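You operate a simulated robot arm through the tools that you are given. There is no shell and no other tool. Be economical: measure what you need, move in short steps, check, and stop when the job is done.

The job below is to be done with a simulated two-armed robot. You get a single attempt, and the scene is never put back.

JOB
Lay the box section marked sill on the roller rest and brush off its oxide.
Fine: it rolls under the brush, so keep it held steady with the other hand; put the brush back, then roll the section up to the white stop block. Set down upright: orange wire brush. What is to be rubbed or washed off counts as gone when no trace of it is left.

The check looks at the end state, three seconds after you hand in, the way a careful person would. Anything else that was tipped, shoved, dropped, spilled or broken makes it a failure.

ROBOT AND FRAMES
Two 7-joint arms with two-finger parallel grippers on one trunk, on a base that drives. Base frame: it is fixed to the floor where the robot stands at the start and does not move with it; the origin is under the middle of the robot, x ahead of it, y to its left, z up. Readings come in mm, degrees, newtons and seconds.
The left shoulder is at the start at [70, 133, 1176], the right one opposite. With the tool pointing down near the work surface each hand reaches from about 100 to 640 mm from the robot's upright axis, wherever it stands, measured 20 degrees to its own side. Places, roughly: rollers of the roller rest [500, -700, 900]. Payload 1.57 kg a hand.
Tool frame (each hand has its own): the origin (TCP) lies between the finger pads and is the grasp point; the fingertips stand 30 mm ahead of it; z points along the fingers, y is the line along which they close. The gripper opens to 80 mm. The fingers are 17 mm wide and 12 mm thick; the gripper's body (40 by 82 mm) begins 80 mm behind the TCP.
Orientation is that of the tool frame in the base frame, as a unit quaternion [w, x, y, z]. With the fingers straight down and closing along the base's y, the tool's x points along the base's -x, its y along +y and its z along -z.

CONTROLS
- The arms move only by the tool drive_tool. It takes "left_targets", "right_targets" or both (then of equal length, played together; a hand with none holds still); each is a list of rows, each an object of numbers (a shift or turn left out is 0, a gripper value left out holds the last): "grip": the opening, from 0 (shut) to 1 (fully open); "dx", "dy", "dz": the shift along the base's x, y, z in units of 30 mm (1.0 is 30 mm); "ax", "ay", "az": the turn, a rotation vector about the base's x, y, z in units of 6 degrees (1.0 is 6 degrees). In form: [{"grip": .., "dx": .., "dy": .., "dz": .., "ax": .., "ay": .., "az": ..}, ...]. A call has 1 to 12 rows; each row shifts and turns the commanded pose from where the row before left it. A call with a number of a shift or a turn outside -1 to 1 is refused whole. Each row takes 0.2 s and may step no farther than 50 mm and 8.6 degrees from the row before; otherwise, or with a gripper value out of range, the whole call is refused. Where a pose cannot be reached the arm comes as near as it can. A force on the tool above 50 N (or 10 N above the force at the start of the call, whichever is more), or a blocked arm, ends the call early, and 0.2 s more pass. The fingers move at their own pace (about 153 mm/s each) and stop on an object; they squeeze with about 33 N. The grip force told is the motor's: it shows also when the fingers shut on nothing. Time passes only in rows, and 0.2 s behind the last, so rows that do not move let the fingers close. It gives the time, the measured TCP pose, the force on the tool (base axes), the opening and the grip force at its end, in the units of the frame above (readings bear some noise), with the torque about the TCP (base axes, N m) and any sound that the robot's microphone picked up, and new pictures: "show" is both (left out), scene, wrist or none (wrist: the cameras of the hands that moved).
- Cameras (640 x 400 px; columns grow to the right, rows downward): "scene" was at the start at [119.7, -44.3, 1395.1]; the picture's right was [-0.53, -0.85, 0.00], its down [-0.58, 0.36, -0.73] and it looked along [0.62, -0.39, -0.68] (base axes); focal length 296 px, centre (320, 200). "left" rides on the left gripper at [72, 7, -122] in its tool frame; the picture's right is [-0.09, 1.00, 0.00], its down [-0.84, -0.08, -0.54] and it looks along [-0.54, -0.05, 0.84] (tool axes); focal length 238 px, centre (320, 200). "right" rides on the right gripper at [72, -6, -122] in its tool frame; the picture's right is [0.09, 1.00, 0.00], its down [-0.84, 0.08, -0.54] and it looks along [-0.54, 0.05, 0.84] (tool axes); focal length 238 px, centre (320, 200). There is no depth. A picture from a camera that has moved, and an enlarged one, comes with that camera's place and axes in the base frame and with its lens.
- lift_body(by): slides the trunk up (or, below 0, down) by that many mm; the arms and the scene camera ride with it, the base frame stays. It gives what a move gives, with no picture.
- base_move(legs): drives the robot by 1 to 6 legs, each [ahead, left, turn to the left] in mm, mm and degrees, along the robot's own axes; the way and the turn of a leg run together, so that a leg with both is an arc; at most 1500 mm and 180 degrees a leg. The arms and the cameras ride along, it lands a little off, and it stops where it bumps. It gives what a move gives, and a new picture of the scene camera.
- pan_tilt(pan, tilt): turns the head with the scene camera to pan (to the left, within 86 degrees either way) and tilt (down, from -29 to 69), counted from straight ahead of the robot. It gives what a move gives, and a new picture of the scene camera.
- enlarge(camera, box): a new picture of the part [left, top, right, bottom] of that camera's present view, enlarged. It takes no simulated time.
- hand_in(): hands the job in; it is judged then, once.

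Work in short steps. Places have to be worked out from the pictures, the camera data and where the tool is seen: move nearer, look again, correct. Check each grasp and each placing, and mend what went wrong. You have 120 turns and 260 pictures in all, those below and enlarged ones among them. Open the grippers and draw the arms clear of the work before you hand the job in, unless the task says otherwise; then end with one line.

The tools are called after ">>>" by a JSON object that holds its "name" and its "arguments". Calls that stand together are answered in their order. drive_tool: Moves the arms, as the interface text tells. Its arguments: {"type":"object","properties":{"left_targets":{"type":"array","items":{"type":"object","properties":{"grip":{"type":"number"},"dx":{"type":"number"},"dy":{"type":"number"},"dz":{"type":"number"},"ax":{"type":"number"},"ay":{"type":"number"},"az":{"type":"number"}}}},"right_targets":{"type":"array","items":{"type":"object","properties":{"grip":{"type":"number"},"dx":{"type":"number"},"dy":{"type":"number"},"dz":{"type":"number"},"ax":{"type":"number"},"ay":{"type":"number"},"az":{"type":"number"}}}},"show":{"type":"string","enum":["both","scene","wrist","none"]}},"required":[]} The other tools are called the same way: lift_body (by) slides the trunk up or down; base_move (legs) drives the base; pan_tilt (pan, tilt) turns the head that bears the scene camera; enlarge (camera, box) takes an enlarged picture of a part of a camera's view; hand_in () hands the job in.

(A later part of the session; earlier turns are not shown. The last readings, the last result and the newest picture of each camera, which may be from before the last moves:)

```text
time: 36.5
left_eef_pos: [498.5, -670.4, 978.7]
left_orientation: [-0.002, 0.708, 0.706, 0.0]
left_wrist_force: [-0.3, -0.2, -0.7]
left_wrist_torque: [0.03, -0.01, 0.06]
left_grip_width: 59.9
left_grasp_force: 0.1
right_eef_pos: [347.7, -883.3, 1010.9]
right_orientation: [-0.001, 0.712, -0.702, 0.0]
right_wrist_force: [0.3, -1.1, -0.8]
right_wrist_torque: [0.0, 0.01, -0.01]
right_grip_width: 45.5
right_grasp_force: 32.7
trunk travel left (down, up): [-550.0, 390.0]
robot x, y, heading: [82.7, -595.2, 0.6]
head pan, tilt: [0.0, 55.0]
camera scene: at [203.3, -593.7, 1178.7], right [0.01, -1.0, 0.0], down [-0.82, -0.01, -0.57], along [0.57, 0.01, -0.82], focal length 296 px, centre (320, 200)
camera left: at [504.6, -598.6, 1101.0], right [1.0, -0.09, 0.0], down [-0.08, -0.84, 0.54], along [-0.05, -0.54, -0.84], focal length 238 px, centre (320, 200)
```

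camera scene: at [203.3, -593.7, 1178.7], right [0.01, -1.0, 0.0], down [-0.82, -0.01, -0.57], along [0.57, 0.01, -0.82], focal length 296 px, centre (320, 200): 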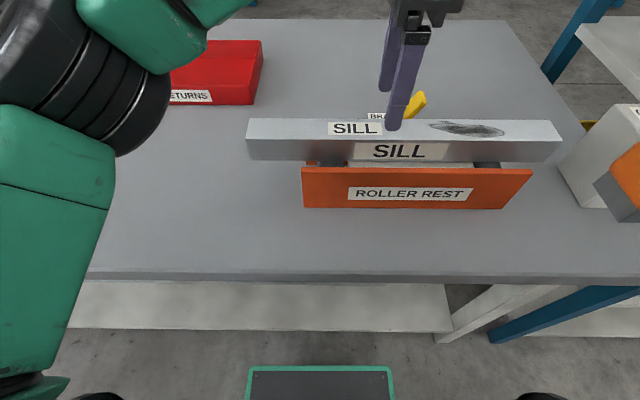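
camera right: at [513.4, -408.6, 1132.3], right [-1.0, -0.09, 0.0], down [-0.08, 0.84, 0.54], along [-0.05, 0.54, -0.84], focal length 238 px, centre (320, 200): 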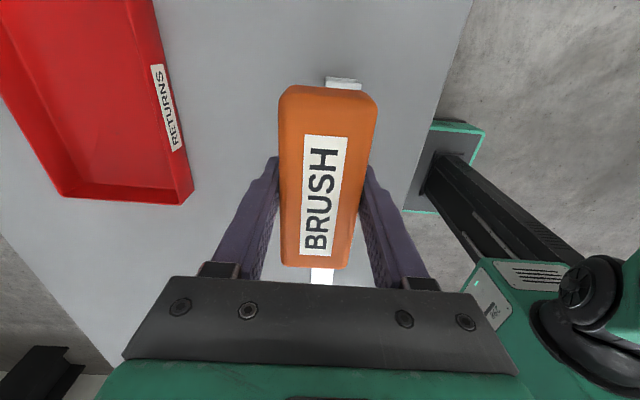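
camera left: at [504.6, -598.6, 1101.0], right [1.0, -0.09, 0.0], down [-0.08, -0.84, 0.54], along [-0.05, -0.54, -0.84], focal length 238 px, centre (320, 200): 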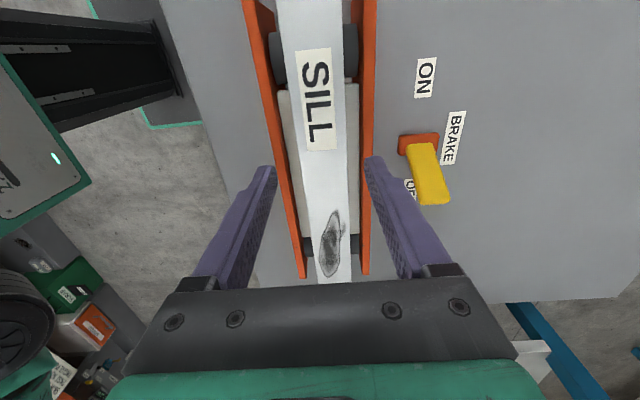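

The sill rests steadily on the rollers, left end at y≈-503. Left hand goes to the overhang at y≈-530 and grips it as the steady hand.

>>> {"name": "drive_tool", "arguments": {"left_targets": [{"dy": 1, "dx": 0.07}, {"dy": 1}, {"dy": 1}, {"dy": 1}, {"dy": 0.67}, {"dz": -1}, {"dz": -1}, {"dz": -0.45}, {}, {}], "show": "both"}}

```text
time: 38.7
left_eef_pos: [502.7, -530.5, 904.6]
left_orientation: [0.0, 0.707, 0.707, -0.001]
left_wrist_force: [-0.1, -1.5, -0.7]
left_wrist_torque: [0.0, -0.03, 0.01]
left_grip_width: 60.1
left_grasp_force: 0.1
right_eef_pos: [347.2, -880.8, 1010.5]
right_orientation: [0.0, 0.712, -0.703, 0.0]
right_wrist_force: [0.5, -0.3, -1.2]
right_wrist_torque: [0.04, -0.03, 0.05]
right_grip_width: 45.4
right_grasp_force: 33.2
trunk travel left (down, up): [-550.0, 390.0]
robot x, y, heading: [78.1, -594.8, 0.5]
head pan, tilt: [0.0, 55.0]
camera scene: at [203.7, -592.3, 1178.6], right [0.01, -1.0, 0.0], down [-0.82, -0.01, -0.57], along [0.57, 0.01, -0.82], focal length 296 px, centre (320, 200)
camera left: at [508.4, -458.0, 1027.2], right [1.0, -0.09, 0.0], down [-0.08, -0.84, 0.54], along [-0.05, -0.54, -0.84], focal length 238 px, centre (320, 200)
```

scene: 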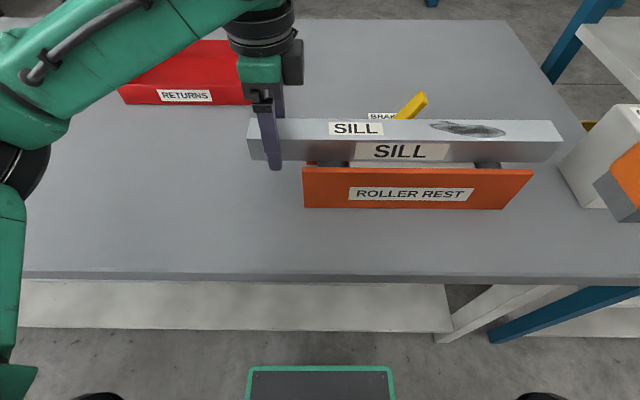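
left: 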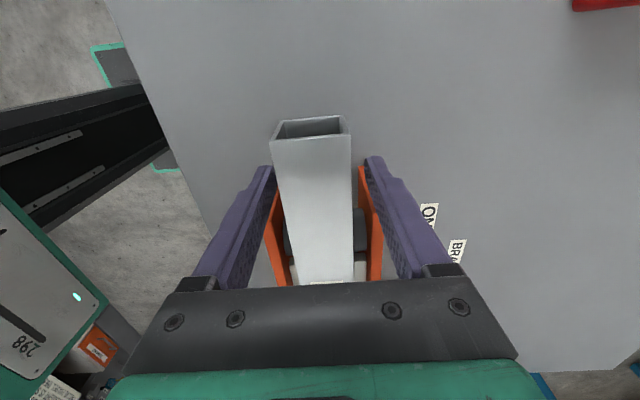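

Close the left hand on it, and bring the right hand with the brush above the oxide (centre ≈(501,-780)) at z≈1000.

>>> {"name": "drive_tool", "arguments": {"left_targets": [{"grip": 0.2}, {"grip": 0.2}, {"grip": 0.2}, {}, {}, {}, {}], "right_targets": [{}, {"az": -0.1, "dx": 0.85, "dy": 0.56}, {"dx": 0.85, "dy": 0.56}, {"dx": 0.85, "dy": 0.56}, {"dx": 0.85, "dy": 0.56}, {"dx": 0.85, "dy": 0.56}, {"dx": 0.85, "dy": 0.56}], "show": "both"}}

```text
time: 40.3
left_eef_pos: [502.9, -529.1, 905.9]
left_orientation: [-0.001, 0.707, 0.707, -0.001]
left_wrist_force: [-0.6, 0.7, 0.6]
left_wrist_torque: [0.26, -0.06, -0.21]
left_grip_width: 39.7
left_grasp_force: 33.3
right_eef_pos: [501.2, -780.3, 1010.1]
right_orientation: [0.0, 0.708, -0.706, 0.0]
right_wrist_force: [-0.3, -0.2, -1.2]
right_wrist_torque: [0.03, -0.02, 0.01]
right_grip_width: 45.5
right_grasp_force: 33.0
trunk travel left (down, up): [-550.0, 390.0]
robot x, y, heading: [81.4, -595.7, 0.7]
head pan, tilt: [0.0, 55.0]
camera scene: at [203.5, -591.6, 1178.6], right [0.01, -1.0, 0.0], down [-0.82, -0.01, -0.57], along [0.57, 0.01, -0.82], focal length 296 px, centre (320, 200)
camera right: at [508.1, -850.7, 1131.4], right [-1.0, -0.09, 0.0], down [-0.08, 0.84, 0.54], along [-0.05, 0.54, -0.84], focal length 238 px, centre (320, 200)
camera left: at [508.2, -457.5, 1027.3], right [1.0, -0.09, 0.0], down [-0.08, -0.84, 0.54], along [-0.05, -0.54, -0.84], focal length 238 px, centre (320, 200)
```

scene: 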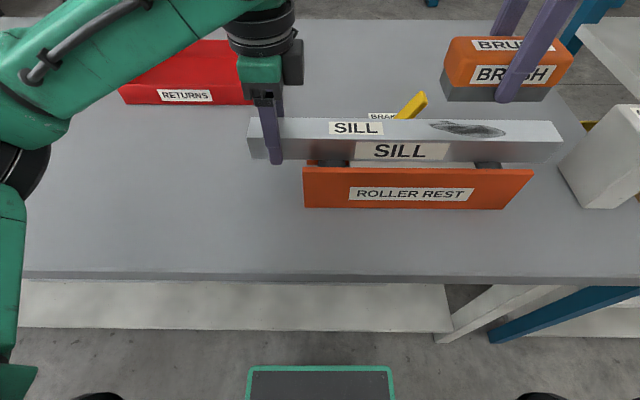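
right: 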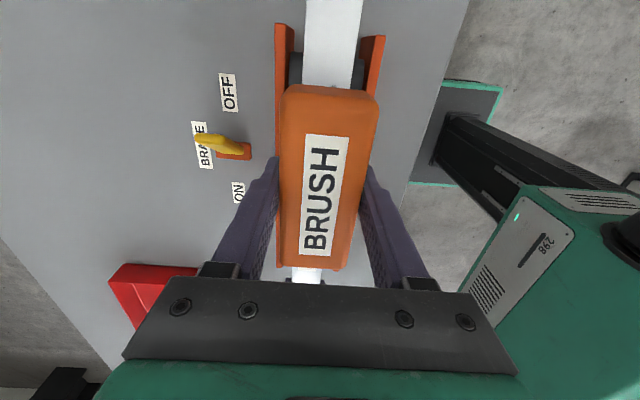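
left: 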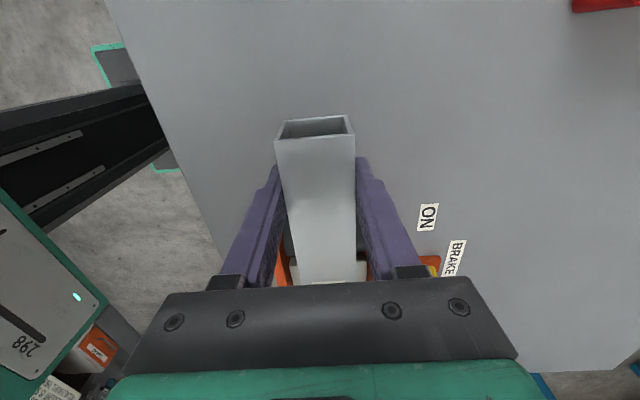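

Both hands are in place. Lower the brush gently toward contact at z≈953.

>>> {"name": "drive_tool", "arguments": {"right_targets": [{"dz": -1}, {"dz": -0.6}, {"dz": -0.15}, {"dz": -0.1}, {}, {}], "show": "scene"}}

```text
time: 41.7
left_eef_pos: [503.6, -530.4, 905.6]
left_orientation: [-0.001, 0.708, 0.706, -0.001]
left_wrist_force: [-1.7, -1.0, -0.7]
left_wrist_torque: [0.16, -0.03, -0.3]
left_grip_width: 39.7
left_grasp_force: 32.7
right_eef_pos: [500.2, -779.7, 955.5]
right_orientation: [0.0, 0.708, -0.706, 0.0]
right_wrist_force: [0.4, 0.6, -1.0]
right_wrist_torque: [0.0, 0.01, 0.0]
right_grip_width: 45.6
right_grasp_force: 33.0
trunk travel left (down, up): [-550.0, 390.0]
robot x, y, heading: [83.5, -595.7, 0.4]
head pan, tilt: [0.0, 55.0]
camera scene: at [203.7, -592.3, 1178.6], right [0.01, -1.0, 0.0], down [-0.82, -0.01, -0.57], along [0.57, 0.01, -0.82], focal length 296 px, centre (320, 200)
```

scene: 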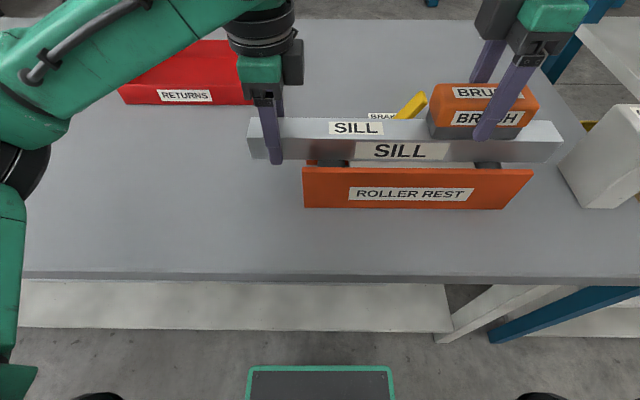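

Almost touching, no force yet. Press down in 2 mm steps.

>>> {"name": "drive_tool", "arguments": {"right_targets": [{"dz": -0.07}, {"dz": -0.07}, {}, {}], "show": "none"}}

```text
time: 42.7
left_eef_pos: [502.1, -529.8, 905.7]
left_orientation: [-0.001, 0.707, 0.707, -0.001]
left_wrist_force: [1.7, -1.3, -5.0]
left_wrist_torque: [0.59, -0.15, 0.23]
left_grip_width: 40.0
left_grasp_force: 33.2
right_eef_pos: [501.3, -779.5, 953.9]
right_orientation: [-0.001, 0.707, -0.707, 0.001]
right_wrist_force: [-2.4, 1.5, 16.3]
right_wrist_torque: [0.82, 0.2, 0.12]
right_grip_width: 45.4
right_grasp_force: 33.3
trunk travel left (down, up): [-550.0, 390.0]
robot x, y, heading: [83.3, -595.5, 0.7]
head pan, tilt: [0.0, 55.0]
```

Contact with about 16 N. Stroke back and forth along the sill.

>>> {"name": "drive_tool", "arguments": {"right_targets": [{"dy": 0.7}, {"dy": 0.7}, {"dy": -0.7}, {"dy": -0.7}, {"dy": -0.7}, {"dy": -0.7}, {"dy": 0.7}, {"dy": 0.7}, {"dy": 0.7}, {"dy": 0.7}, {"dy": -0.7}, {"dy": -0.7}], "show": "scene"}}

```text
time: 45.3
left_eef_pos: [500.8, -530.3, 906.2]
left_orientation: [0.001, 0.707, 0.707, -0.001]
left_wrist_force: [1.2, -9.1, -1.6]
left_wrist_torque: [0.21, 0.01, 0.37]
left_grip_width: 39.9
left_grasp_force: 33.0
right_eef_pos: [499.7, -778.2, 952.3]
right_orientation: [-0.002, 0.709, -0.705, 0.0]
right_wrist_force: [-0.9, 9.3, 23.1]
right_wrist_torque: [0.17, 0.12, -0.07]
right_grip_width: 45.4
right_grasp_force: 32.7
trunk travel left (down, up): [-550.0, 390.0]
robot x, y, heading: [79.0, -594.0, 0.6]
head pan, tilt: [0.0, 55.0]
camera scene: at [201.7, -590.9, 1179.0], right [0.01, -1.0, 0.0], down [-0.82, -0.01, -0.57], along [0.57, 0.01, -0.82], focal length 296 px, centre (320, 200)
```

scene: 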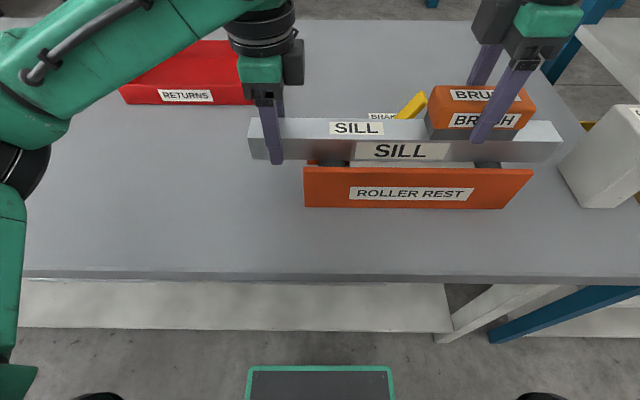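

The sill stays put. One more set of strokes with slight sideways shift, then lift to look.

>>> {"name": "drive_tool", "arguments": {"right_targets": [{"dy": 0.7, "dx": 0.12}, {"dy": 0.7}, {"dy": -0.7}, {"dy": -0.7}, {"dy": -0.7}, {"dy": -0.7, "dx": -0.24}, {"dy": 0.7}, {"dy": 0.7}, {"dy": 0.7}, {"dy": 0.7, "dx": 0.12}, {"dy": -0.7}, {"dy": -0.7}], "show": "none"}}

>>> {"name": "drive_tool", "arguments": {"right_targets": [{"dz": 1}, {"dz": 1}, {"dz": 0.5, "dy": -1}, {"dy": -1}, {"dy": -0.3}, {}], "show": "scene"}}

>>> {"name": "enlarge", "arguments": {"camera": "scene", "box": [380, 90, 580, 190]}}

```text
time: 47.9
left_eef_pos: [499.7, -529.4, 906.9]
left_orientation: [0.001, 0.708, 0.707, -0.001]
left_wrist_force: [1.0, -10.4, -0.8]
left_wrist_torque: [0.1, 0.05, 0.28]
left_grip_width: 39.6
left_grasp_force: 33.3
right_eef_pos: [503.1, -777.9, 949.3]
right_orientation: [-0.001, 0.708, -0.706, 0.002]
right_wrist_force: [0.2, 10.0, 23.8]
right_wrist_torque: [0.06, 0.13, -0.1]
right_grip_width: 45.2
right_grasp_force: 32.9
trunk travel left (down, up): [-550.0, 390.0]
robot x, y, heading: [79.6, -588.0, 0.3]
head pan, tilt: [0.0, 55.0]
```

```text
time: 49.3
left_eef_pos: [502.4, -530.2, 905.7]
left_orientation: [-0.002, 0.707, 0.707, 0.0]
left_wrist_force: [1.5, 0.0, 4.0]
left_wrist_torque: [-0.45, -0.16, -0.17]
left_grip_width: 39.6
left_grasp_force: 32.3
right_eef_pos: [503.7, -848.1, 1027.1]
right_orientation: [0.0, 0.708, -0.707, 0.001]
right_wrist_force: [-0.2, 0.1, -1.8]
right_wrist_torque: [0.02, 0.01, 0.02]
right_grip_width: 45.6
right_grasp_force: 33.3
trunk travel left (down, up): [-550.0, 390.0]
robot x, y, heading: [82.7, -594.0, 0.8]
head pan, tilt: [0.0, 55.0]
camera scene: at [203.4, -592.2, 1178.7], right [0.01, -1.0, 0.0], down [-0.82, -0.01, -0.57], along [0.57, 0.01, -0.82], focal length 296 px, centre (320, 200)
```

scene: 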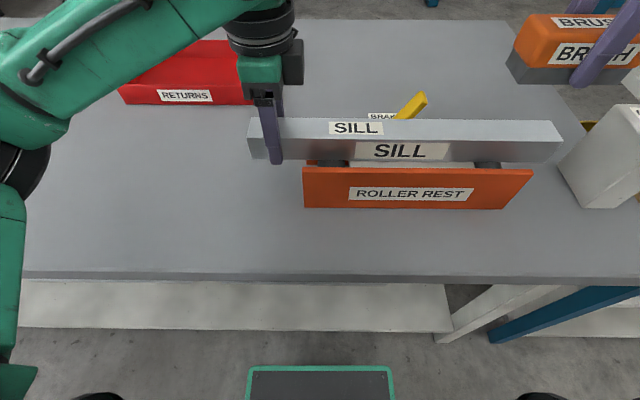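

```text
3.20 times, centred on (480, 140) of scene
camera zoom: at [203.4, -592.2, 1178.7], right [0.01, -1.0, 0.0], down [-0.82, -0.01, -0.57], along [0.57, 0.01, -0.82], focal length 947 px, centre (-192, 392)
```

zoom: 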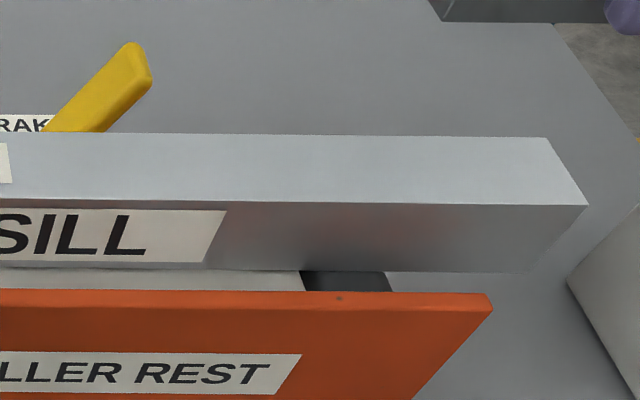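

The top face is clean. Release the steady hand, lift it clear, and check the sill stays put.

>>> {"name": "drive_tool", "arguments": {"left_targets": [{"grip": 0.75}, {"grip": 0.75}, {}, {"dz": 1}, {"dz": 1}, {"dz": 1}, {"dz": 1}, {}], "show": "both"}}

>>> {"name": "enlarge", "arguments": {"camera": "right", "box": [200, 0, 440, 180]}}

```text
time: 51.1
left_eef_pos: [502.9, -529.2, 1028.0]
left_orientation: [-0.001, 0.708, 0.707, 0.0]
left_wrist_force: [-0.4, -0.8, -0.7]
left_wrist_torque: [-0.03, 0.02, -0.02]
left_grip_width: 59.7
left_grasp_force: 0.1
right_eef_pos: [503.5, -846.3, 1026.8]
right_orientation: [0.001, 0.708, -0.706, 0.0]
right_wrist_force: [-0.2, -0.5, -0.6]
right_wrist_torque: [0.0, -0.01, -0.04]
right_grip_width: 45.4
right_grasp_force: 33.2
trunk travel left (down, up): [-550.0, 390.0]
robot x, y, heading: [84.4, -592.2, 0.7]
head pan, tilt: [0.0, 55.0]
camera scene: at [204.3, -592.0, 1178.5], right [0.01, -1.0, 0.0], down [-0.82, -0.01, -0.57], along [0.57, 0.01, -0.82], focal length 296 px, centre (320, 200)
camera left: at [509.0, -457.4, 1149.7], right [1.0, -0.09, 0.0], down [-0.08, -0.84, 0.54], along [-0.05, -0.54, -0.84], focal length 238 px, centre (320, 200)
```

scene: 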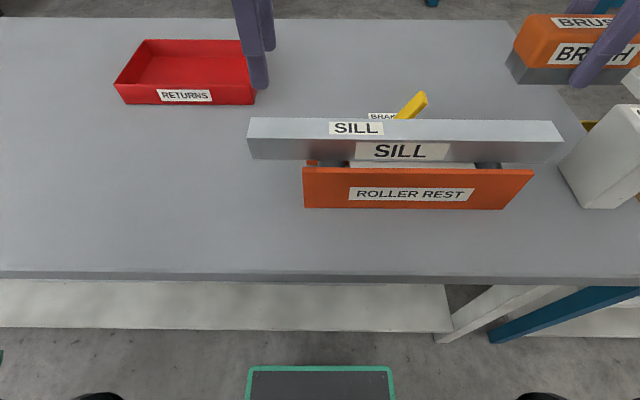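
left: 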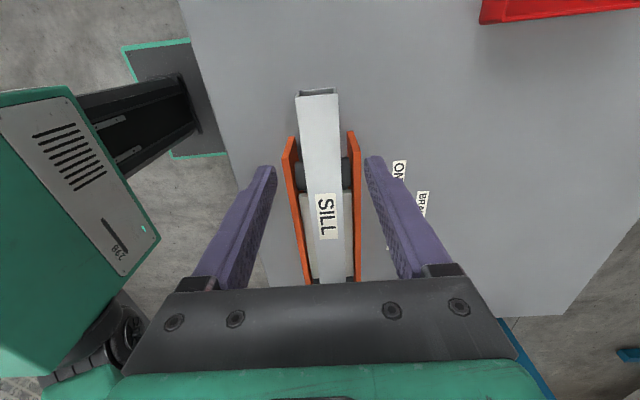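

```text
2.22 times, centred on (320, 90) of right
camera zoom: at [510.0, -918.1, 1148.5], right [-1.0, -0.09, 0.0], down [-0.08, 0.84, 0.54], along [-0.05, 0.54, -0.84], focal length 530 px, centre (320, 444)
```

zoom: 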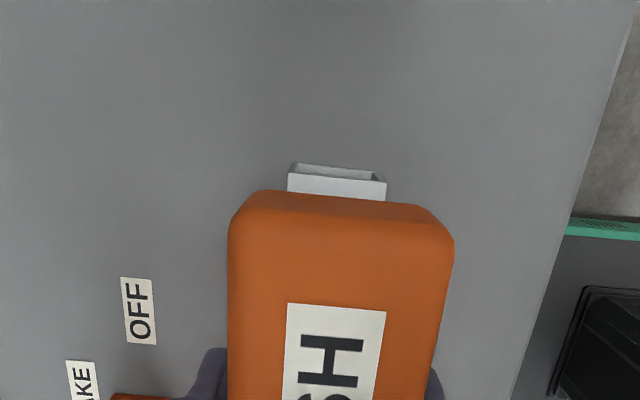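

The sill stays steady. Now drive back 595 mm to the left to return the brush.

>>> {"name": "base_move", "arguments": {"legs": [[0, 595, -0.6]]}}

>>> {"name": "pan_tilt", "arguments": {"pan": -25, "tilt": 45}}

```text
time: 54.5
left_eef_pos: [501.1, 55.4, 1028.1]
left_orientation: [-0.001, 0.714, 0.7, 0.0]
left_wrist_force: [0.1, -0.4, 0.6]
left_wrist_torque: [0.01, -0.02, -0.02]
left_grip_width: 59.8
left_grasp_force: 0.0
right_eef_pos: [497.1, -262.4, 1025.8]
right_orientation: [0.0, -0.701, 0.713, 0.0]
right_wrist_force: [-0.2, -0.5, -0.4]
right_wrist_torque: [-0.03, -0.02, -0.01]
right_grip_width: 45.2
right_grasp_force: 33.1
trunk travel left (down, up): [-550.0, 390.0]
robot x, y, heading: [79.5, -2.9, -0.3]
head pan, tilt: [0.0, 55.0]
camera scene: at [201.8, -1.4, 1178.6], right [-0.01, -1.0, 0.0], down [-0.82, 0.0, -0.57], along [0.57, 0.0, -0.82], focal length 296 px, centre (320, 200)
```

scene: 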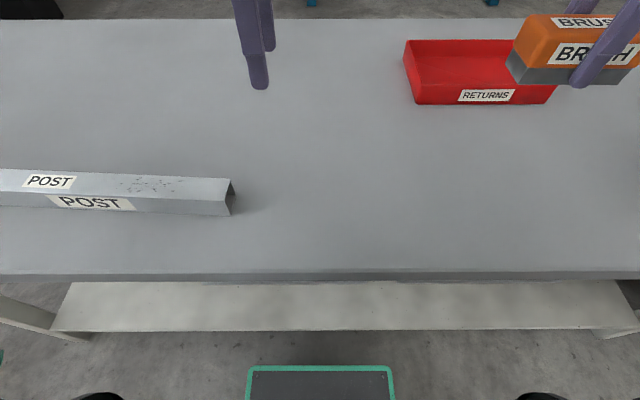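

```text
time: 55.3
left_eef_pos: [501.6, 55.6, 1028.9]
left_orientation: [-0.001, 0.714, 0.7, -0.001]
left_wrist_force: [-0.5, -0.3, 0.2]
left_wrist_torque: [0.04, 0.01, 0.04]
left_grip_width: 59.9
left_grasp_force: 0.1
right_eef_pos: [495.3, -262.3, 1025.9]
right_orientation: [-0.001, -0.701, 0.713, 0.001]
right_wrist_force: [0.2, -0.8, -1.9]
right_wrist_torque: [-0.01, -0.02, -0.04]
right_grip_width: 45.5
right_grasp_force: 32.9
trunk travel left (down, up): [-550.0, 390.0]
robot x, y, heading: [81.2, 1.2, -0.1]
head pan, tilt: [-25.0, 45.0]
camera scene: at [203.3, -35.8, 1192.0], right [-0.43, -0.9, 0.0], down [-0.64, 0.3, -0.71], along [0.64, -0.3, -0.71], focal length 296 px, centre (320, 200)
```

scene: 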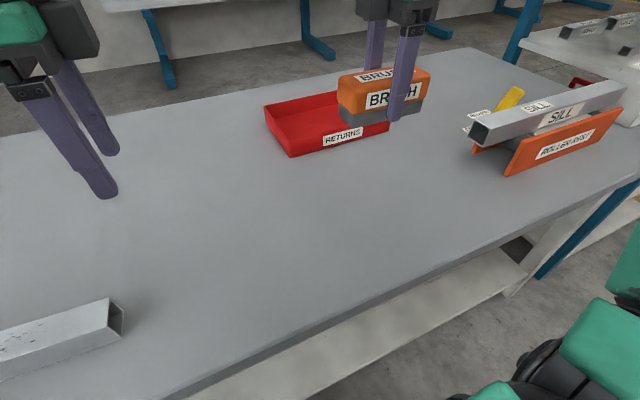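

The sill is still on the rest. Now move the brush over its old place (607,-211), fix the 1° yaw, and lower to z≈875.

>>> {"name": "drive_tool", "arguments": {"right_targets": [{"dx": 0.8, "dy": 0.4, "dz": -0.8, "az": 0.17}, {"dx": 0.8, "dy": 0.4, "dz": -0.8}, {"dx": 0.8, "dy": 0.4, "dz": -0.8}, {"dx": 0.8, "dy": 0.4, "dz": -0.8}, {"dx": 0.5, "dy": 0.1, "dz": -0.8}, {"dz": -0.8}, {}, {}], "show": "scene"}}

```text
time: 57.1
left_eef_pos: [501.9, 55.2, 1028.4]
left_orientation: [-0.001, 0.714, 0.7, 0.0]
left_wrist_force: [-0.1, 0.0, 0.3]
left_wrist_torque: [-0.03, -0.02, 0.0]
left_grip_width: 60.1
left_grasp_force: 0.1
right_eef_pos: [605.6, -209.3, 883.6]
right_orientation: [0.0, 0.708, -0.706, -0.001]
right_wrist_force: [0.5, 0.1, -0.4]
right_wrist_torque: [-0.06, -0.02, -0.04]
right_grip_width: 45.3
right_grasp_force: 32.6
trunk travel left (down, up): [-550.0, 390.0]
robot x, y, heading: [78.5, 1.4, -0.3]
head pan, tilt: [-25.0, 45.0]
camera scene: at [203.3, -35.9, 1192.0], right [-0.43, -0.9, 0.0], down [-0.64, 0.3, -0.71], along [0.64, -0.3, -0.71], focal length 296 px, centre (320, 200)
```

scene: 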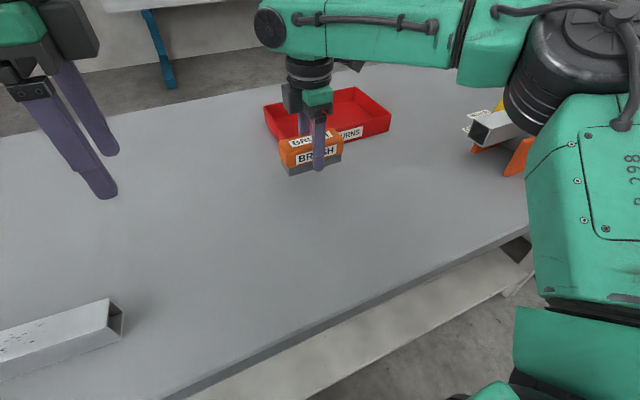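

Over the old place. Lower gently to contact near z≈838.

>>> {"name": "drive_tool", "arguments": {"right_targets": [{"dz": -0.7}, {"dz": -0.5}, {"dz": -0.15}, {"dz": -0.1}, {"dz": -0.05}, {}], "show": "scene"}}

```text
time: 58.5
left_eef_pos: [502.1, 54.7, 1027.9]
left_orientation: [-0.001, 0.714, 0.7, -0.001]
left_wrist_force: [0.2, 0.0, -0.9]
left_wrist_torque: [0.0, 0.01, -0.01]
left_grip_width: 59.7
left_grasp_force: 0.0
right_eef_pos: [607.5, -209.8, 837.4]
right_orientation: [0.0, 0.708, -0.706, 0.0]
right_wrist_force: [0.4, -0.1, -1.4]
right_wrist_torque: [-0.02, -0.03, -0.03]
right_grip_width: 45.5
right_grasp_force: 32.9
trunk travel left (down, up): [-550.0, 390.0]
robot x, y, heading: [83.3, -1.3, -0.1]
head pan, tilt: [-25.0, 45.0]
camera scene: at [203.3, -35.8, 1192.0], right [-0.43, -0.9, 0.0], down [-0.64, 0.3, -0.71], along [0.64, -0.3, -0.71], focal length 296 px, centre (320, 200)
```

scene: 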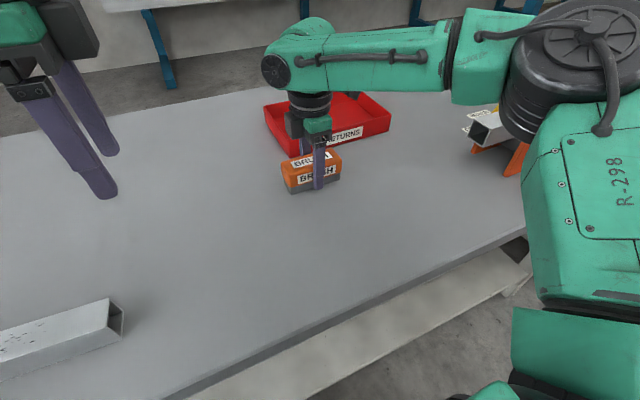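

No contact yet at 837; go down in 1.5 mm steps.

>>> {"name": "drive_tool", "arguments": {"right_targets": [{"dz": -0.05}, {"dz": -0.05}, {}, {}], "show": "none"}}

```text
time: 59.5
left_eef_pos: [501.7, 55.9, 1028.4]
left_orientation: [0.0, 0.714, 0.7, 0.0]
left_wrist_force: [-0.6, -1.2, 0.6]
left_wrist_torque: [0.01, -0.01, -0.03]
left_grip_width: 59.8
left_grasp_force: 0.1
right_eef_pos: [606.5, -211.6, 834.9]
right_orientation: [0.0, 0.708, -0.706, 0.0]
right_wrist_force: [-0.2, -0.5, -1.6]
right_wrist_torque: [0.01, 0.01, -0.02]
right_grip_width: 45.3
right_grasp_force: 32.9
trunk travel left (down, up): [-550.0, 390.0]
robot x, y, heading: [79.5, -5.0, -0.6]
head pan, tilt: [-25.0, 45.0]
```

>>> {"name": "drive_tool", "arguments": {"right_targets": [{"dz": -0.05}, {"dz": -0.05}, {}, {}], "show": "none"}}

```text
time: 60.5
left_eef_pos: [500.7, 56.0, 1028.8]
left_orientation: [-0.001, 0.713, 0.701, 0.0]
left_wrist_force: [0.2, -0.2, -0.2]
left_wrist_torque: [0.0, -0.01, -0.01]
left_grip_width: 60.0
left_grasp_force: 0.0
right_eef_pos: [606.4, -210.2, 833.7]
right_orientation: [-0.002, 0.708, -0.706, 0.002]
right_wrist_force: [5.2, -4.1, 19.2]
right_wrist_torque: [-0.38, 0.22, 0.1]
right_grip_width: 45.8
right_grasp_force: 33.4
trunk travel left (down, up): [-550.0, 390.0]
robot x, y, heading: [79.5, -1.0, -0.3]
head pan, tilt: [-25.0, 45.0]
```

Contact made (19 N). Ease off slightly, open wide, and rise.

>>> {"name": "drive_tool", "arguments": {"right_targets": [{"dz": 0.05}, {"grip": 0.7}, {"grip": 0.95}, {}, {"dz": 1}, {"dz": 1}, {"dz": 1}, {"dz": 1}, {"dx": -1}, {"dx": -1}, {"dx": -1}, {}], "show": "both"}}

>>> {"name": "enlarge", "arguments": {"camera": "scene", "box": [220, 90, 420, 220]}}

```text
time: 63.1
left_eef_pos: [502.7, 57.2, 1028.0]
left_orientation: [-0.001, 0.714, 0.7, 0.0]
left_wrist_force: [0.4, -0.6, -0.7]
left_wrist_torque: [-0.02, 0.02, 0.02]
left_grip_width: 60.3
left_grasp_force: 0.0
right_eef_pos: [516.1, -211.1, 954.3]
right_orientation: [0.0, 0.708, -0.706, -0.001]
right_wrist_force: [0.2, -0.1, 0.6]
right_wrist_torque: [0.01, -0.02, -0.04]
right_grip_width: 75.9
right_grasp_force: 0.1
trunk travel left (down, up): [-550.0, 390.0]
robot x, y, heading: [79.1, -2.4, -0.2]
head pan, tilt: [-25.0, 45.0]
camera scene: at [203.7, -35.6, 1192.0], right [-0.43, -0.9, 0.0], down [-0.64, 0.3, -0.71], along [0.64, -0.3, -0.71], focal length 296 px, centre (320, 200)
camera right: at [522.8, -282.1, 1075.2], right [-1.0, -0.09, 0.0], down [-0.08, 0.84, 0.54], along [-0.05, 0.54, -0.84], focal length 238 px, centre (320, 200)
```

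scene: 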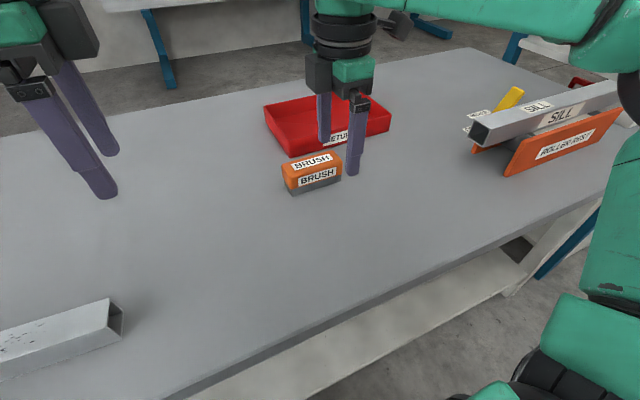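
right: 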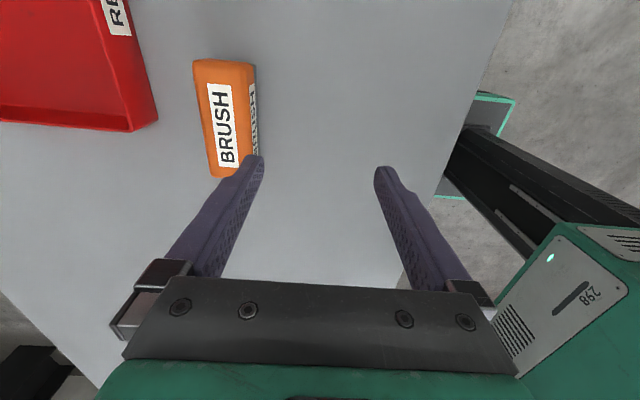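

```text
3.08 times, centred on (320, 155) of scene
camera zoom: at [203.7, -35.6, 1192.0], right [-0.43, -0.9, 0.0], down [-0.64, 0.3, -0.71], along [0.64, -0.3, -0.71], focal length 911 px, centre (320, 338)
```

zoom: 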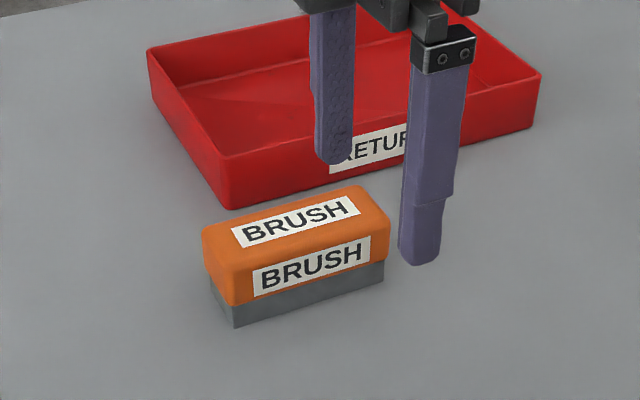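

The brush stands upright at its old place. Raise and tuck the right hand, then drive back right 600 mm.

>>> {"name": "drive_tool", "arguments": {"right_targets": [{"dz": 1}, {"dz": 1}, {"dz": 1}, {"dx": -1, "dy": -1}, {"dx": -1, "dy": -1}, {"dx": -1, "dy": -1}, {"dx": -1}, {}], "show": "none"}}

>>> {"name": "base_move", "arguments": {"legs": [[0, -600, 0.3]]}}

>>> {"name": "pan_tilt", "arguments": {"pan": -15, "tilt": 55}}

```text
time: 64.9
left_eef_pos: [502.0, 55.3, 1028.7]
left_orientation: [-0.001, 0.714, 0.7, -0.001]
left_wrist_force: [-0.4, 0.5, -0.1]
left_wrist_torque: [0.0, 0.03, -0.02]
left_grip_width: 60.2
left_grasp_force: 0.0
right_eef_pos: [397.6, -302.3, 1041.6]
right_orientation: [0.001, 0.708, -0.706, 0.0]
right_wrist_force: [0.3, 0.3, -1.1]
right_wrist_torque: [0.0, 0.02, 0.0]
right_grip_width: 76.0
right_grasp_force: 0.1
trunk travel left (down, up): [-550.0, 390.0]
robot x, y, heading: [79.6, 0.4, -0.1]
head pan, tilt: [-25.0, 45.0]
```

```text
time: 68.3
left_eef_pos: [499.1, -545.4, 1028.0]
left_orientation: [-0.001, 0.713, 0.701, 0.0]
left_wrist_force: [-1.1, -0.1, 0.7]
left_wrist_torque: [0.01, 0.02, -0.01]
left_grip_width: 60.0
left_grasp_force: 0.0
right_eef_pos: [393.2, -902.1, 1042.6]
right_orientation: [0.001, 0.707, -0.707, 0.0]
right_wrist_force: [0.1, -0.3, -1.0]
right_wrist_torque: [0.02, 0.0, 0.0]
right_grip_width: 75.7
right_grasp_force: 0.1
trunk travel left (down, up): [-550.0, 390.0]
robot x, y, heading: [76.2, -604.0, -0.2]
head pan, tilt: [-25.0, 45.0]
camera scene: at [200.0, -636.8, 1192.1], right [-0.43, -0.9, 0.0], down [-0.64, 0.3, -0.71], along [0.64, -0.3, -0.71], focal length 296 px, centre (320, 200)
```

scene: 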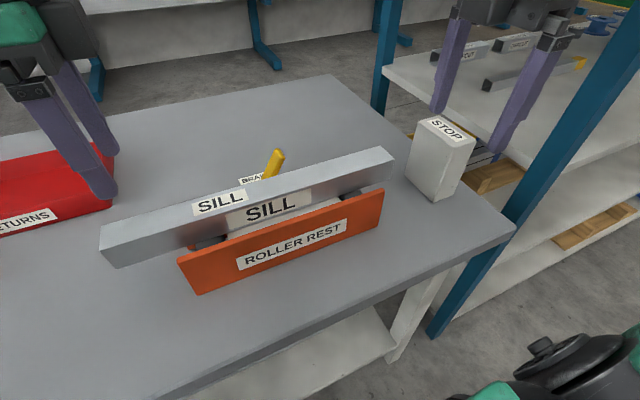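

```text
time: 69.1
left_eef_pos: [498.4, -545.3, 1027.5]
left_orientation: [-0.001, 0.713, 0.701, -0.001]
left_wrist_force: [0.1, 0.8, -0.1]
left_wrist_torque: [0.03, 0.02, 0.03]
left_grip_width: 60.0
left_grasp_force: 0.0
right_eef_pos: [392.9, -901.3, 1042.3]
right_orientation: [0.001, 0.708, -0.706, 0.0]
right_wrist_force: [-0.3, -0.1, -0.1]
right_wrist_torque: [0.0, 0.01, -0.01]
right_grip_width: 75.9
right_grasp_force: 0.0
trunk travel left (down, up): [-550.0, 390.0]
robot x, y, heading: [77.7, -604.2, -0.4]
head pan, tilt: [-15.0, 55.0]
camera scene: at [196.1, -621.2, 1178.7], right [-0.26, -0.96, 0.0], down [-0.79, 0.22, -0.57], along [0.55, -0.15, -0.82], focal length 296 px, centre (320, 200)
```

scene: 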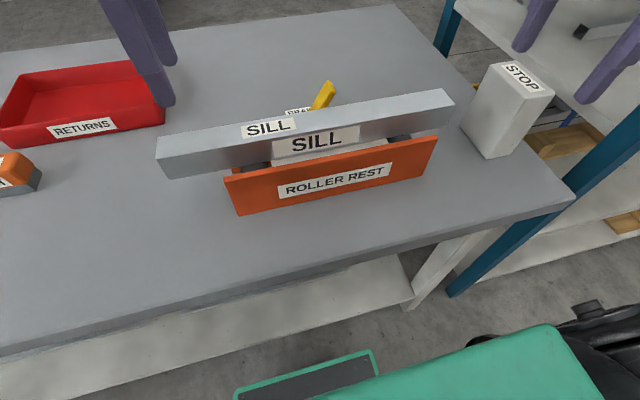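

The sill hasn't moved. Left hand returns to the left end at y≈-530, higher this time (z≈917, fingertips above the plates), and grips.

>>> {"name": "drive_tool", "arguments": {"left_targets": [{"dx": 0.08, "dy": 0.5, "az": 0.17}, {"dz": -1}, {"dz": -1}, {"dz": -1}, {"dz": -0.68}, {}, {"grip": 0.2}, {"grip": 0.2}, {"grip": 0.2}], "show": "both"}}

```text
time: 71.1
left_eef_pos: [501.9, -530.4, 918.0]
left_orientation: [-0.001, 0.707, 0.707, 0.0]
left_wrist_force: [-0.5, -0.7, 0.1]
left_wrist_torque: [-0.07, -0.03, -0.06]
left_grip_width: 39.5
left_grasp_force: 33.3
right_eef_pos: [394.0, -901.4, 1041.6]
right_orientation: [0.0, 0.708, -0.707, 0.0]
right_wrist_force: [1.2, -0.1, -0.3]
right_wrist_torque: [0.02, 0.0, 0.0]
right_grip_width: 76.0
right_grasp_force: 0.0
trunk travel left (down, up): [-550.0, 390.0]
robot x, y, heading: [73.0, -600.3, -0.5]
head pan, tilt: [-15.0, 55.0]
camera scene: at [196.1, -620.9, 1178.6], right [-0.26, -0.96, 0.0], down [-0.79, 0.22, -0.57], along [0.55, -0.15, -0.82], focal length 296 px, centre (320, 200)
camera left: at [507.9, -458.6, 1040.9], right [1.0, -0.09, 0.0], down [-0.08, -0.84, 0.54], along [-0.05, -0.54, -0.84], focal length 238 px, centre (320, 200)
```

scene: 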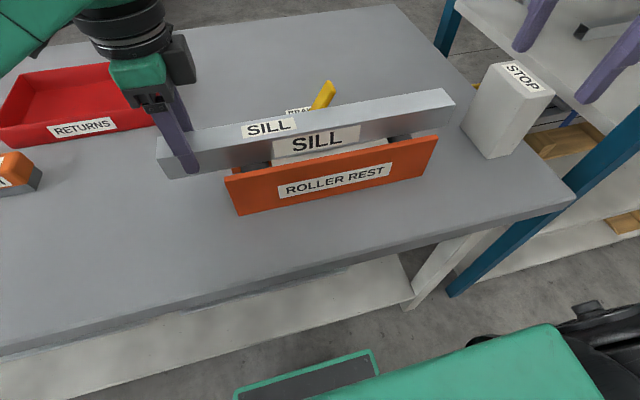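
left: 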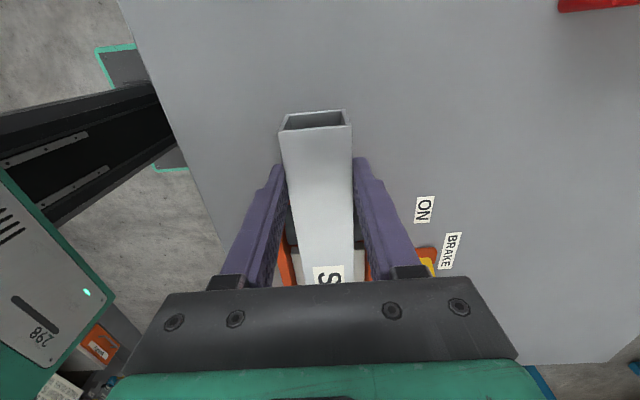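

Gripped. Roll 65 mm toward the stop, then look at the gap.

>>> {"name": "drive_tool", "arguments": {"left_targets": [{"dy": -0.4}, {"dy": -0.5}, {"dy": -0.5}, {"dy": -0.5}, {"dy": -0.27}, {}], "show": "scene"}}

>>> {"name": "enlarge", "arguments": {"camera": "scene", "box": [400, 50, 560, 170]}}

```text
time: 72.5
left_eef_pos: [502.4, -595.5, 918.9]
left_orientation: [0.0, 0.707, 0.707, 0.0]
left_wrist_force: [6.2, 0.9, 6.6]
left_wrist_torque: [0.35, -0.11, 0.01]
left_grip_width: 39.9
left_grasp_force: 32.7
right_eef_pos: [394.9, -902.9, 1041.4]
right_orientation: [0.001, 0.708, -0.707, 0.0]
right_wrist_force: [-0.8, -0.1, -0.1]
right_wrist_torque: [0.0, 0.02, -0.01]
right_grip_width: 76.1
right_grasp_force: 0.1
trunk travel left (down, up): [-550.0, 390.0]
robot x, y, heading: [76.6, -599.6, -0.5]
head pan, tilt: [-15.0, 55.0]
camera scene: at [196.9, -621.1, 1178.7], right [-0.26, -0.96, 0.0], down [-0.79, 0.22, -0.57], along [0.55, -0.15, -0.82], focal length 296 px, centre (320, 200)
```

scene: 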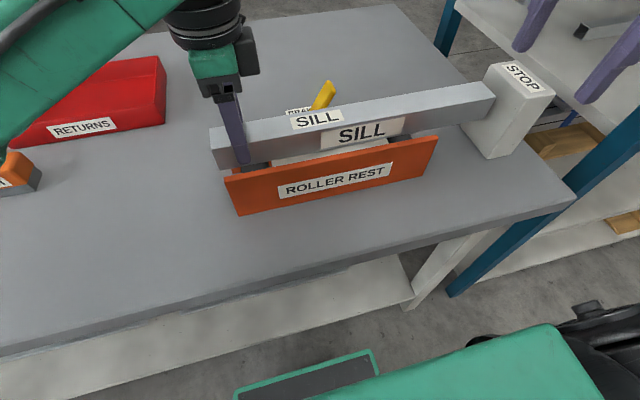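

```text
3.33 times, centred on (480, 110) of scene
camera zoom: at [196.9, -621.1, 1178.7], right [-0.26, -0.96, 0.0], down [-0.79, 0.22, -0.57], along [0.55, -0.15, -0.82], focal length 987 px, centre (-213, 500)
```

zoom: 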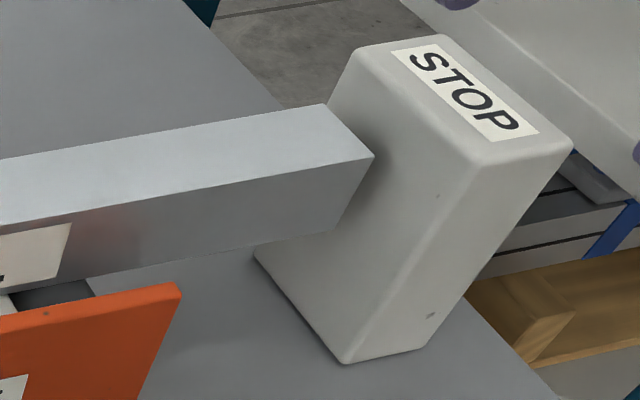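

The gap to the stop is about 27–33 mm. Roll 18 mm more, then check.

>>> {"name": "drive_tool", "arguments": {"left_targets": [{"dy": -0.2}, {"dy": -0.2}, {"dy": -0.2}, {}, {}], "show": "none"}}

>>> {"name": "pan_tilt", "arguments": {"pan": -45, "tilt": 40}}

>>> {"name": "enlarge", "arguments": {"camera": "scene", "box": [240, 60, 440, 220]}}

```text
time: 73.7
left_eef_pos: [502.0, -613.0, 919.4]
left_orientation: [0.0, 0.707, 0.707, 0.0]
left_wrist_force: [6.9, 0.1, 11.0]
left_wrist_torque: [0.03, -0.12, 0.1]
left_grip_width: 39.8
left_grasp_force: 32.8
right_eef_pos: [394.8, -901.8, 1042.4]
right_orientation: [0.0, 0.708, -0.706, 0.0]
right_wrist_force: [-0.9, 0.2, -0.1]
right_wrist_torque: [-0.02, -0.02, -0.01]
right_grip_width: 76.0
right_grasp_force: 0.1
trunk travel left (down, up): [-550.0, 390.0]
robot x, y, heading: [78.7, -601.7, -0.5]
head pan, tilt: [-15.0, 55.0]
```

```text
time: 74.6
left_eef_pos: [501.3, -612.9, 919.0]
left_orientation: [-0.001, 0.707, 0.707, -0.001]
left_wrist_force: [7.9, 0.2, 13.7]
left_wrist_torque: [-0.15, -0.2, 0.05]
left_grip_width: 39.6
left_grasp_force: 32.4
right_eef_pos: [393.6, -903.1, 1042.0]
right_orientation: [0.0, 0.708, -0.706, 0.0]
right_wrist_force: [-1.0, -0.3, -0.8]
right_wrist_torque: [-0.01, 0.0, 0.04]
right_grip_width: 76.2
right_grasp_force: 0.1
trunk travel left (down, up): [-550.0, 390.0]
robot x, y, heading: [78.4, -603.2, -0.2]
head pan, tilt: [-45.0, 40.0]
camera scene: at [186.5, -662.4, 1199.3], right [-0.71, -0.7, 0.0], down [-0.45, 0.46, -0.77], along [0.54, -0.54, -0.64], focal length 296 px, centre (320, 200)
```

scene: 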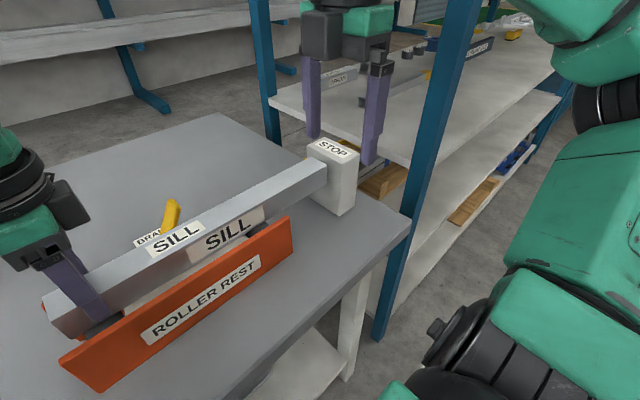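

```text
2.50 times, centred on (340, 140) of scene
camera zoom: at [186.5, -662.4, 1199.3], right [-0.71, -0.7, 0.0], down [-0.45, 0.46, -0.77], along [0.54, -0.54, -0.64], focal length 740 px, centre (270, 350)
```

zoom: 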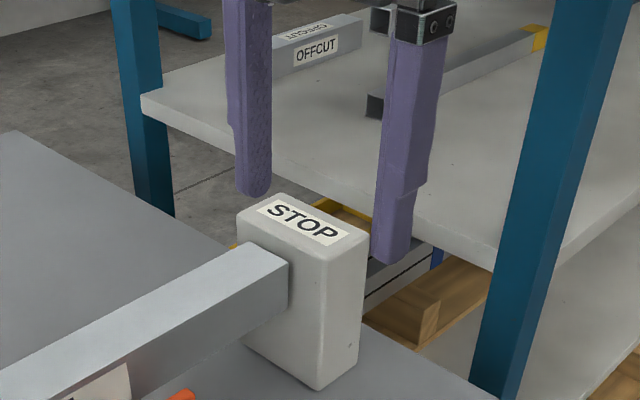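

Close to the stop now. Advance in small steps, watching the y force.

>>> {"name": "drive_tool", "arguments": {"left_targets": [{"dy": -0.1}, {"dy": -0.07}, {}], "show": "none"}}

>>> {"name": "enlarge", "arguments": {"camera": "scene", "box": [280, 130, 370, 200]}}

```text
time: 75.4
left_eef_pos: [500.7, -618.4, 919.3]
left_orientation: [0.0, 0.707, 0.707, 0.0]
left_wrist_force: [8.3, -0.4, 19.1]
left_wrist_torque: [-0.02, -0.18, 0.14]
left_grip_width: 39.7
left_grasp_force: 32.7
right_eef_pos: [393.2, -901.9, 1042.8]
right_orientation: [0.001, 0.708, -0.706, 0.0]
right_wrist_force: [0.2, 0.0, -0.2]
right_wrist_torque: [0.02, -0.02, 0.02]
right_grip_width: 76.0
right_grasp_force: 0.0
trunk travel left (down, up): [-550.0, 390.0]
robot x, y, heading: [75.2, -599.0, -0.0]
head pan, tilt: [-45.0, 40.0]
```

```text
5.71 times, centred on (325, 165) of scene
camera zoom: at [186.1, -662.4, 1199.4], right [-0.71, -0.7, 0.0], down [-0.45, 0.46, -0.77], along [0.54, -0.54, -0.64], focal length 1692 px, centre (291, 400)
```

zoom: 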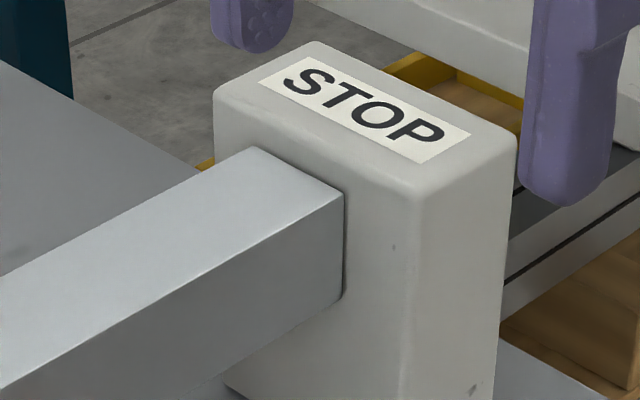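

>>> {"name": "drive_tool", "arguments": {"left_targets": [{"dy": -0.05, "dz": 0.03}, {"dy": -0.05}, {}], "show": "none"}}

```text
time: 76.2
left_eef_pos: [501.8, -620.7, 918.6]
left_orientation: [0.0, 0.707, 0.707, -0.001]
left_wrist_force: [1.7, 2.4, 5.4]
left_wrist_torque: [-0.35, -0.16, 0.02]
left_grip_width: 39.4
left_grasp_force: 33.1
right_eef_pos: [393.0, -901.2, 1042.6]
right_orientation: [0.0, 0.708, -0.706, 0.0]
right_wrist_force: [-0.2, 0.5, -0.7]
right_wrist_torque: [0.0, 0.03, 0.0]
right_grip_width: 76.1
right_grasp_force: 0.1
trunk travel left (down, up): [-550.0, 390.0]
robot x, y, heading: [79.0, -600.8, -0.4]
head pan, tilt: [-45.0, 40.0]
```

A y force of about 2 N begins to appear. One more millimetre to confirm.

>>> {"name": "drive_tool", "arguments": {"left_targets": [{"dy": -0.04}, {}, {}], "show": "none"}}

>>> {"name": "enlarge", "arguments": {"camera": "scene", "box": [280, 130, 370, 200]}}

```text
time: 77.0
left_eef_pos: [501.3, -620.3, 919.8]
left_orientation: [-0.001, 0.707, 0.707, 0.0]
left_wrist_force: [0.5, 5.1, 0.8]
left_wrist_torque: [0.51, -0.04, -0.09]
left_grip_width: 39.6
left_grasp_force: 32.9
right_eef_pos: [392.8, -901.3, 1041.8]
right_orientation: [0.001, 0.707, -0.707, 0.0]
right_wrist_force: [0.7, 0.7, 0.5]
right_wrist_torque: [0.0, -0.03, 0.0]
right_grip_width: 76.2
right_grasp_force: 0.1
trunk travel left (down, up): [-550.0, 390.0]
robot x, y, heading: [80.1, -600.3, -0.5]
head pan, tilt: [-45.0, 40.0]
```

```text
5.71 times, centred on (325, 165) of scene
camera zoom: at [186.3, -661.2, 1199.3], right [-0.71, -0.7, 0.0], down [-0.45, 0.46, -0.77], along [0.54, -0.54, -0.64], focal length 1692 px, centre (291, 400)
```

zoom: 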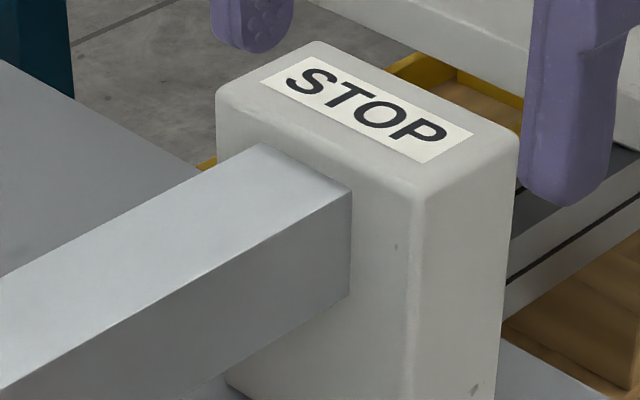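

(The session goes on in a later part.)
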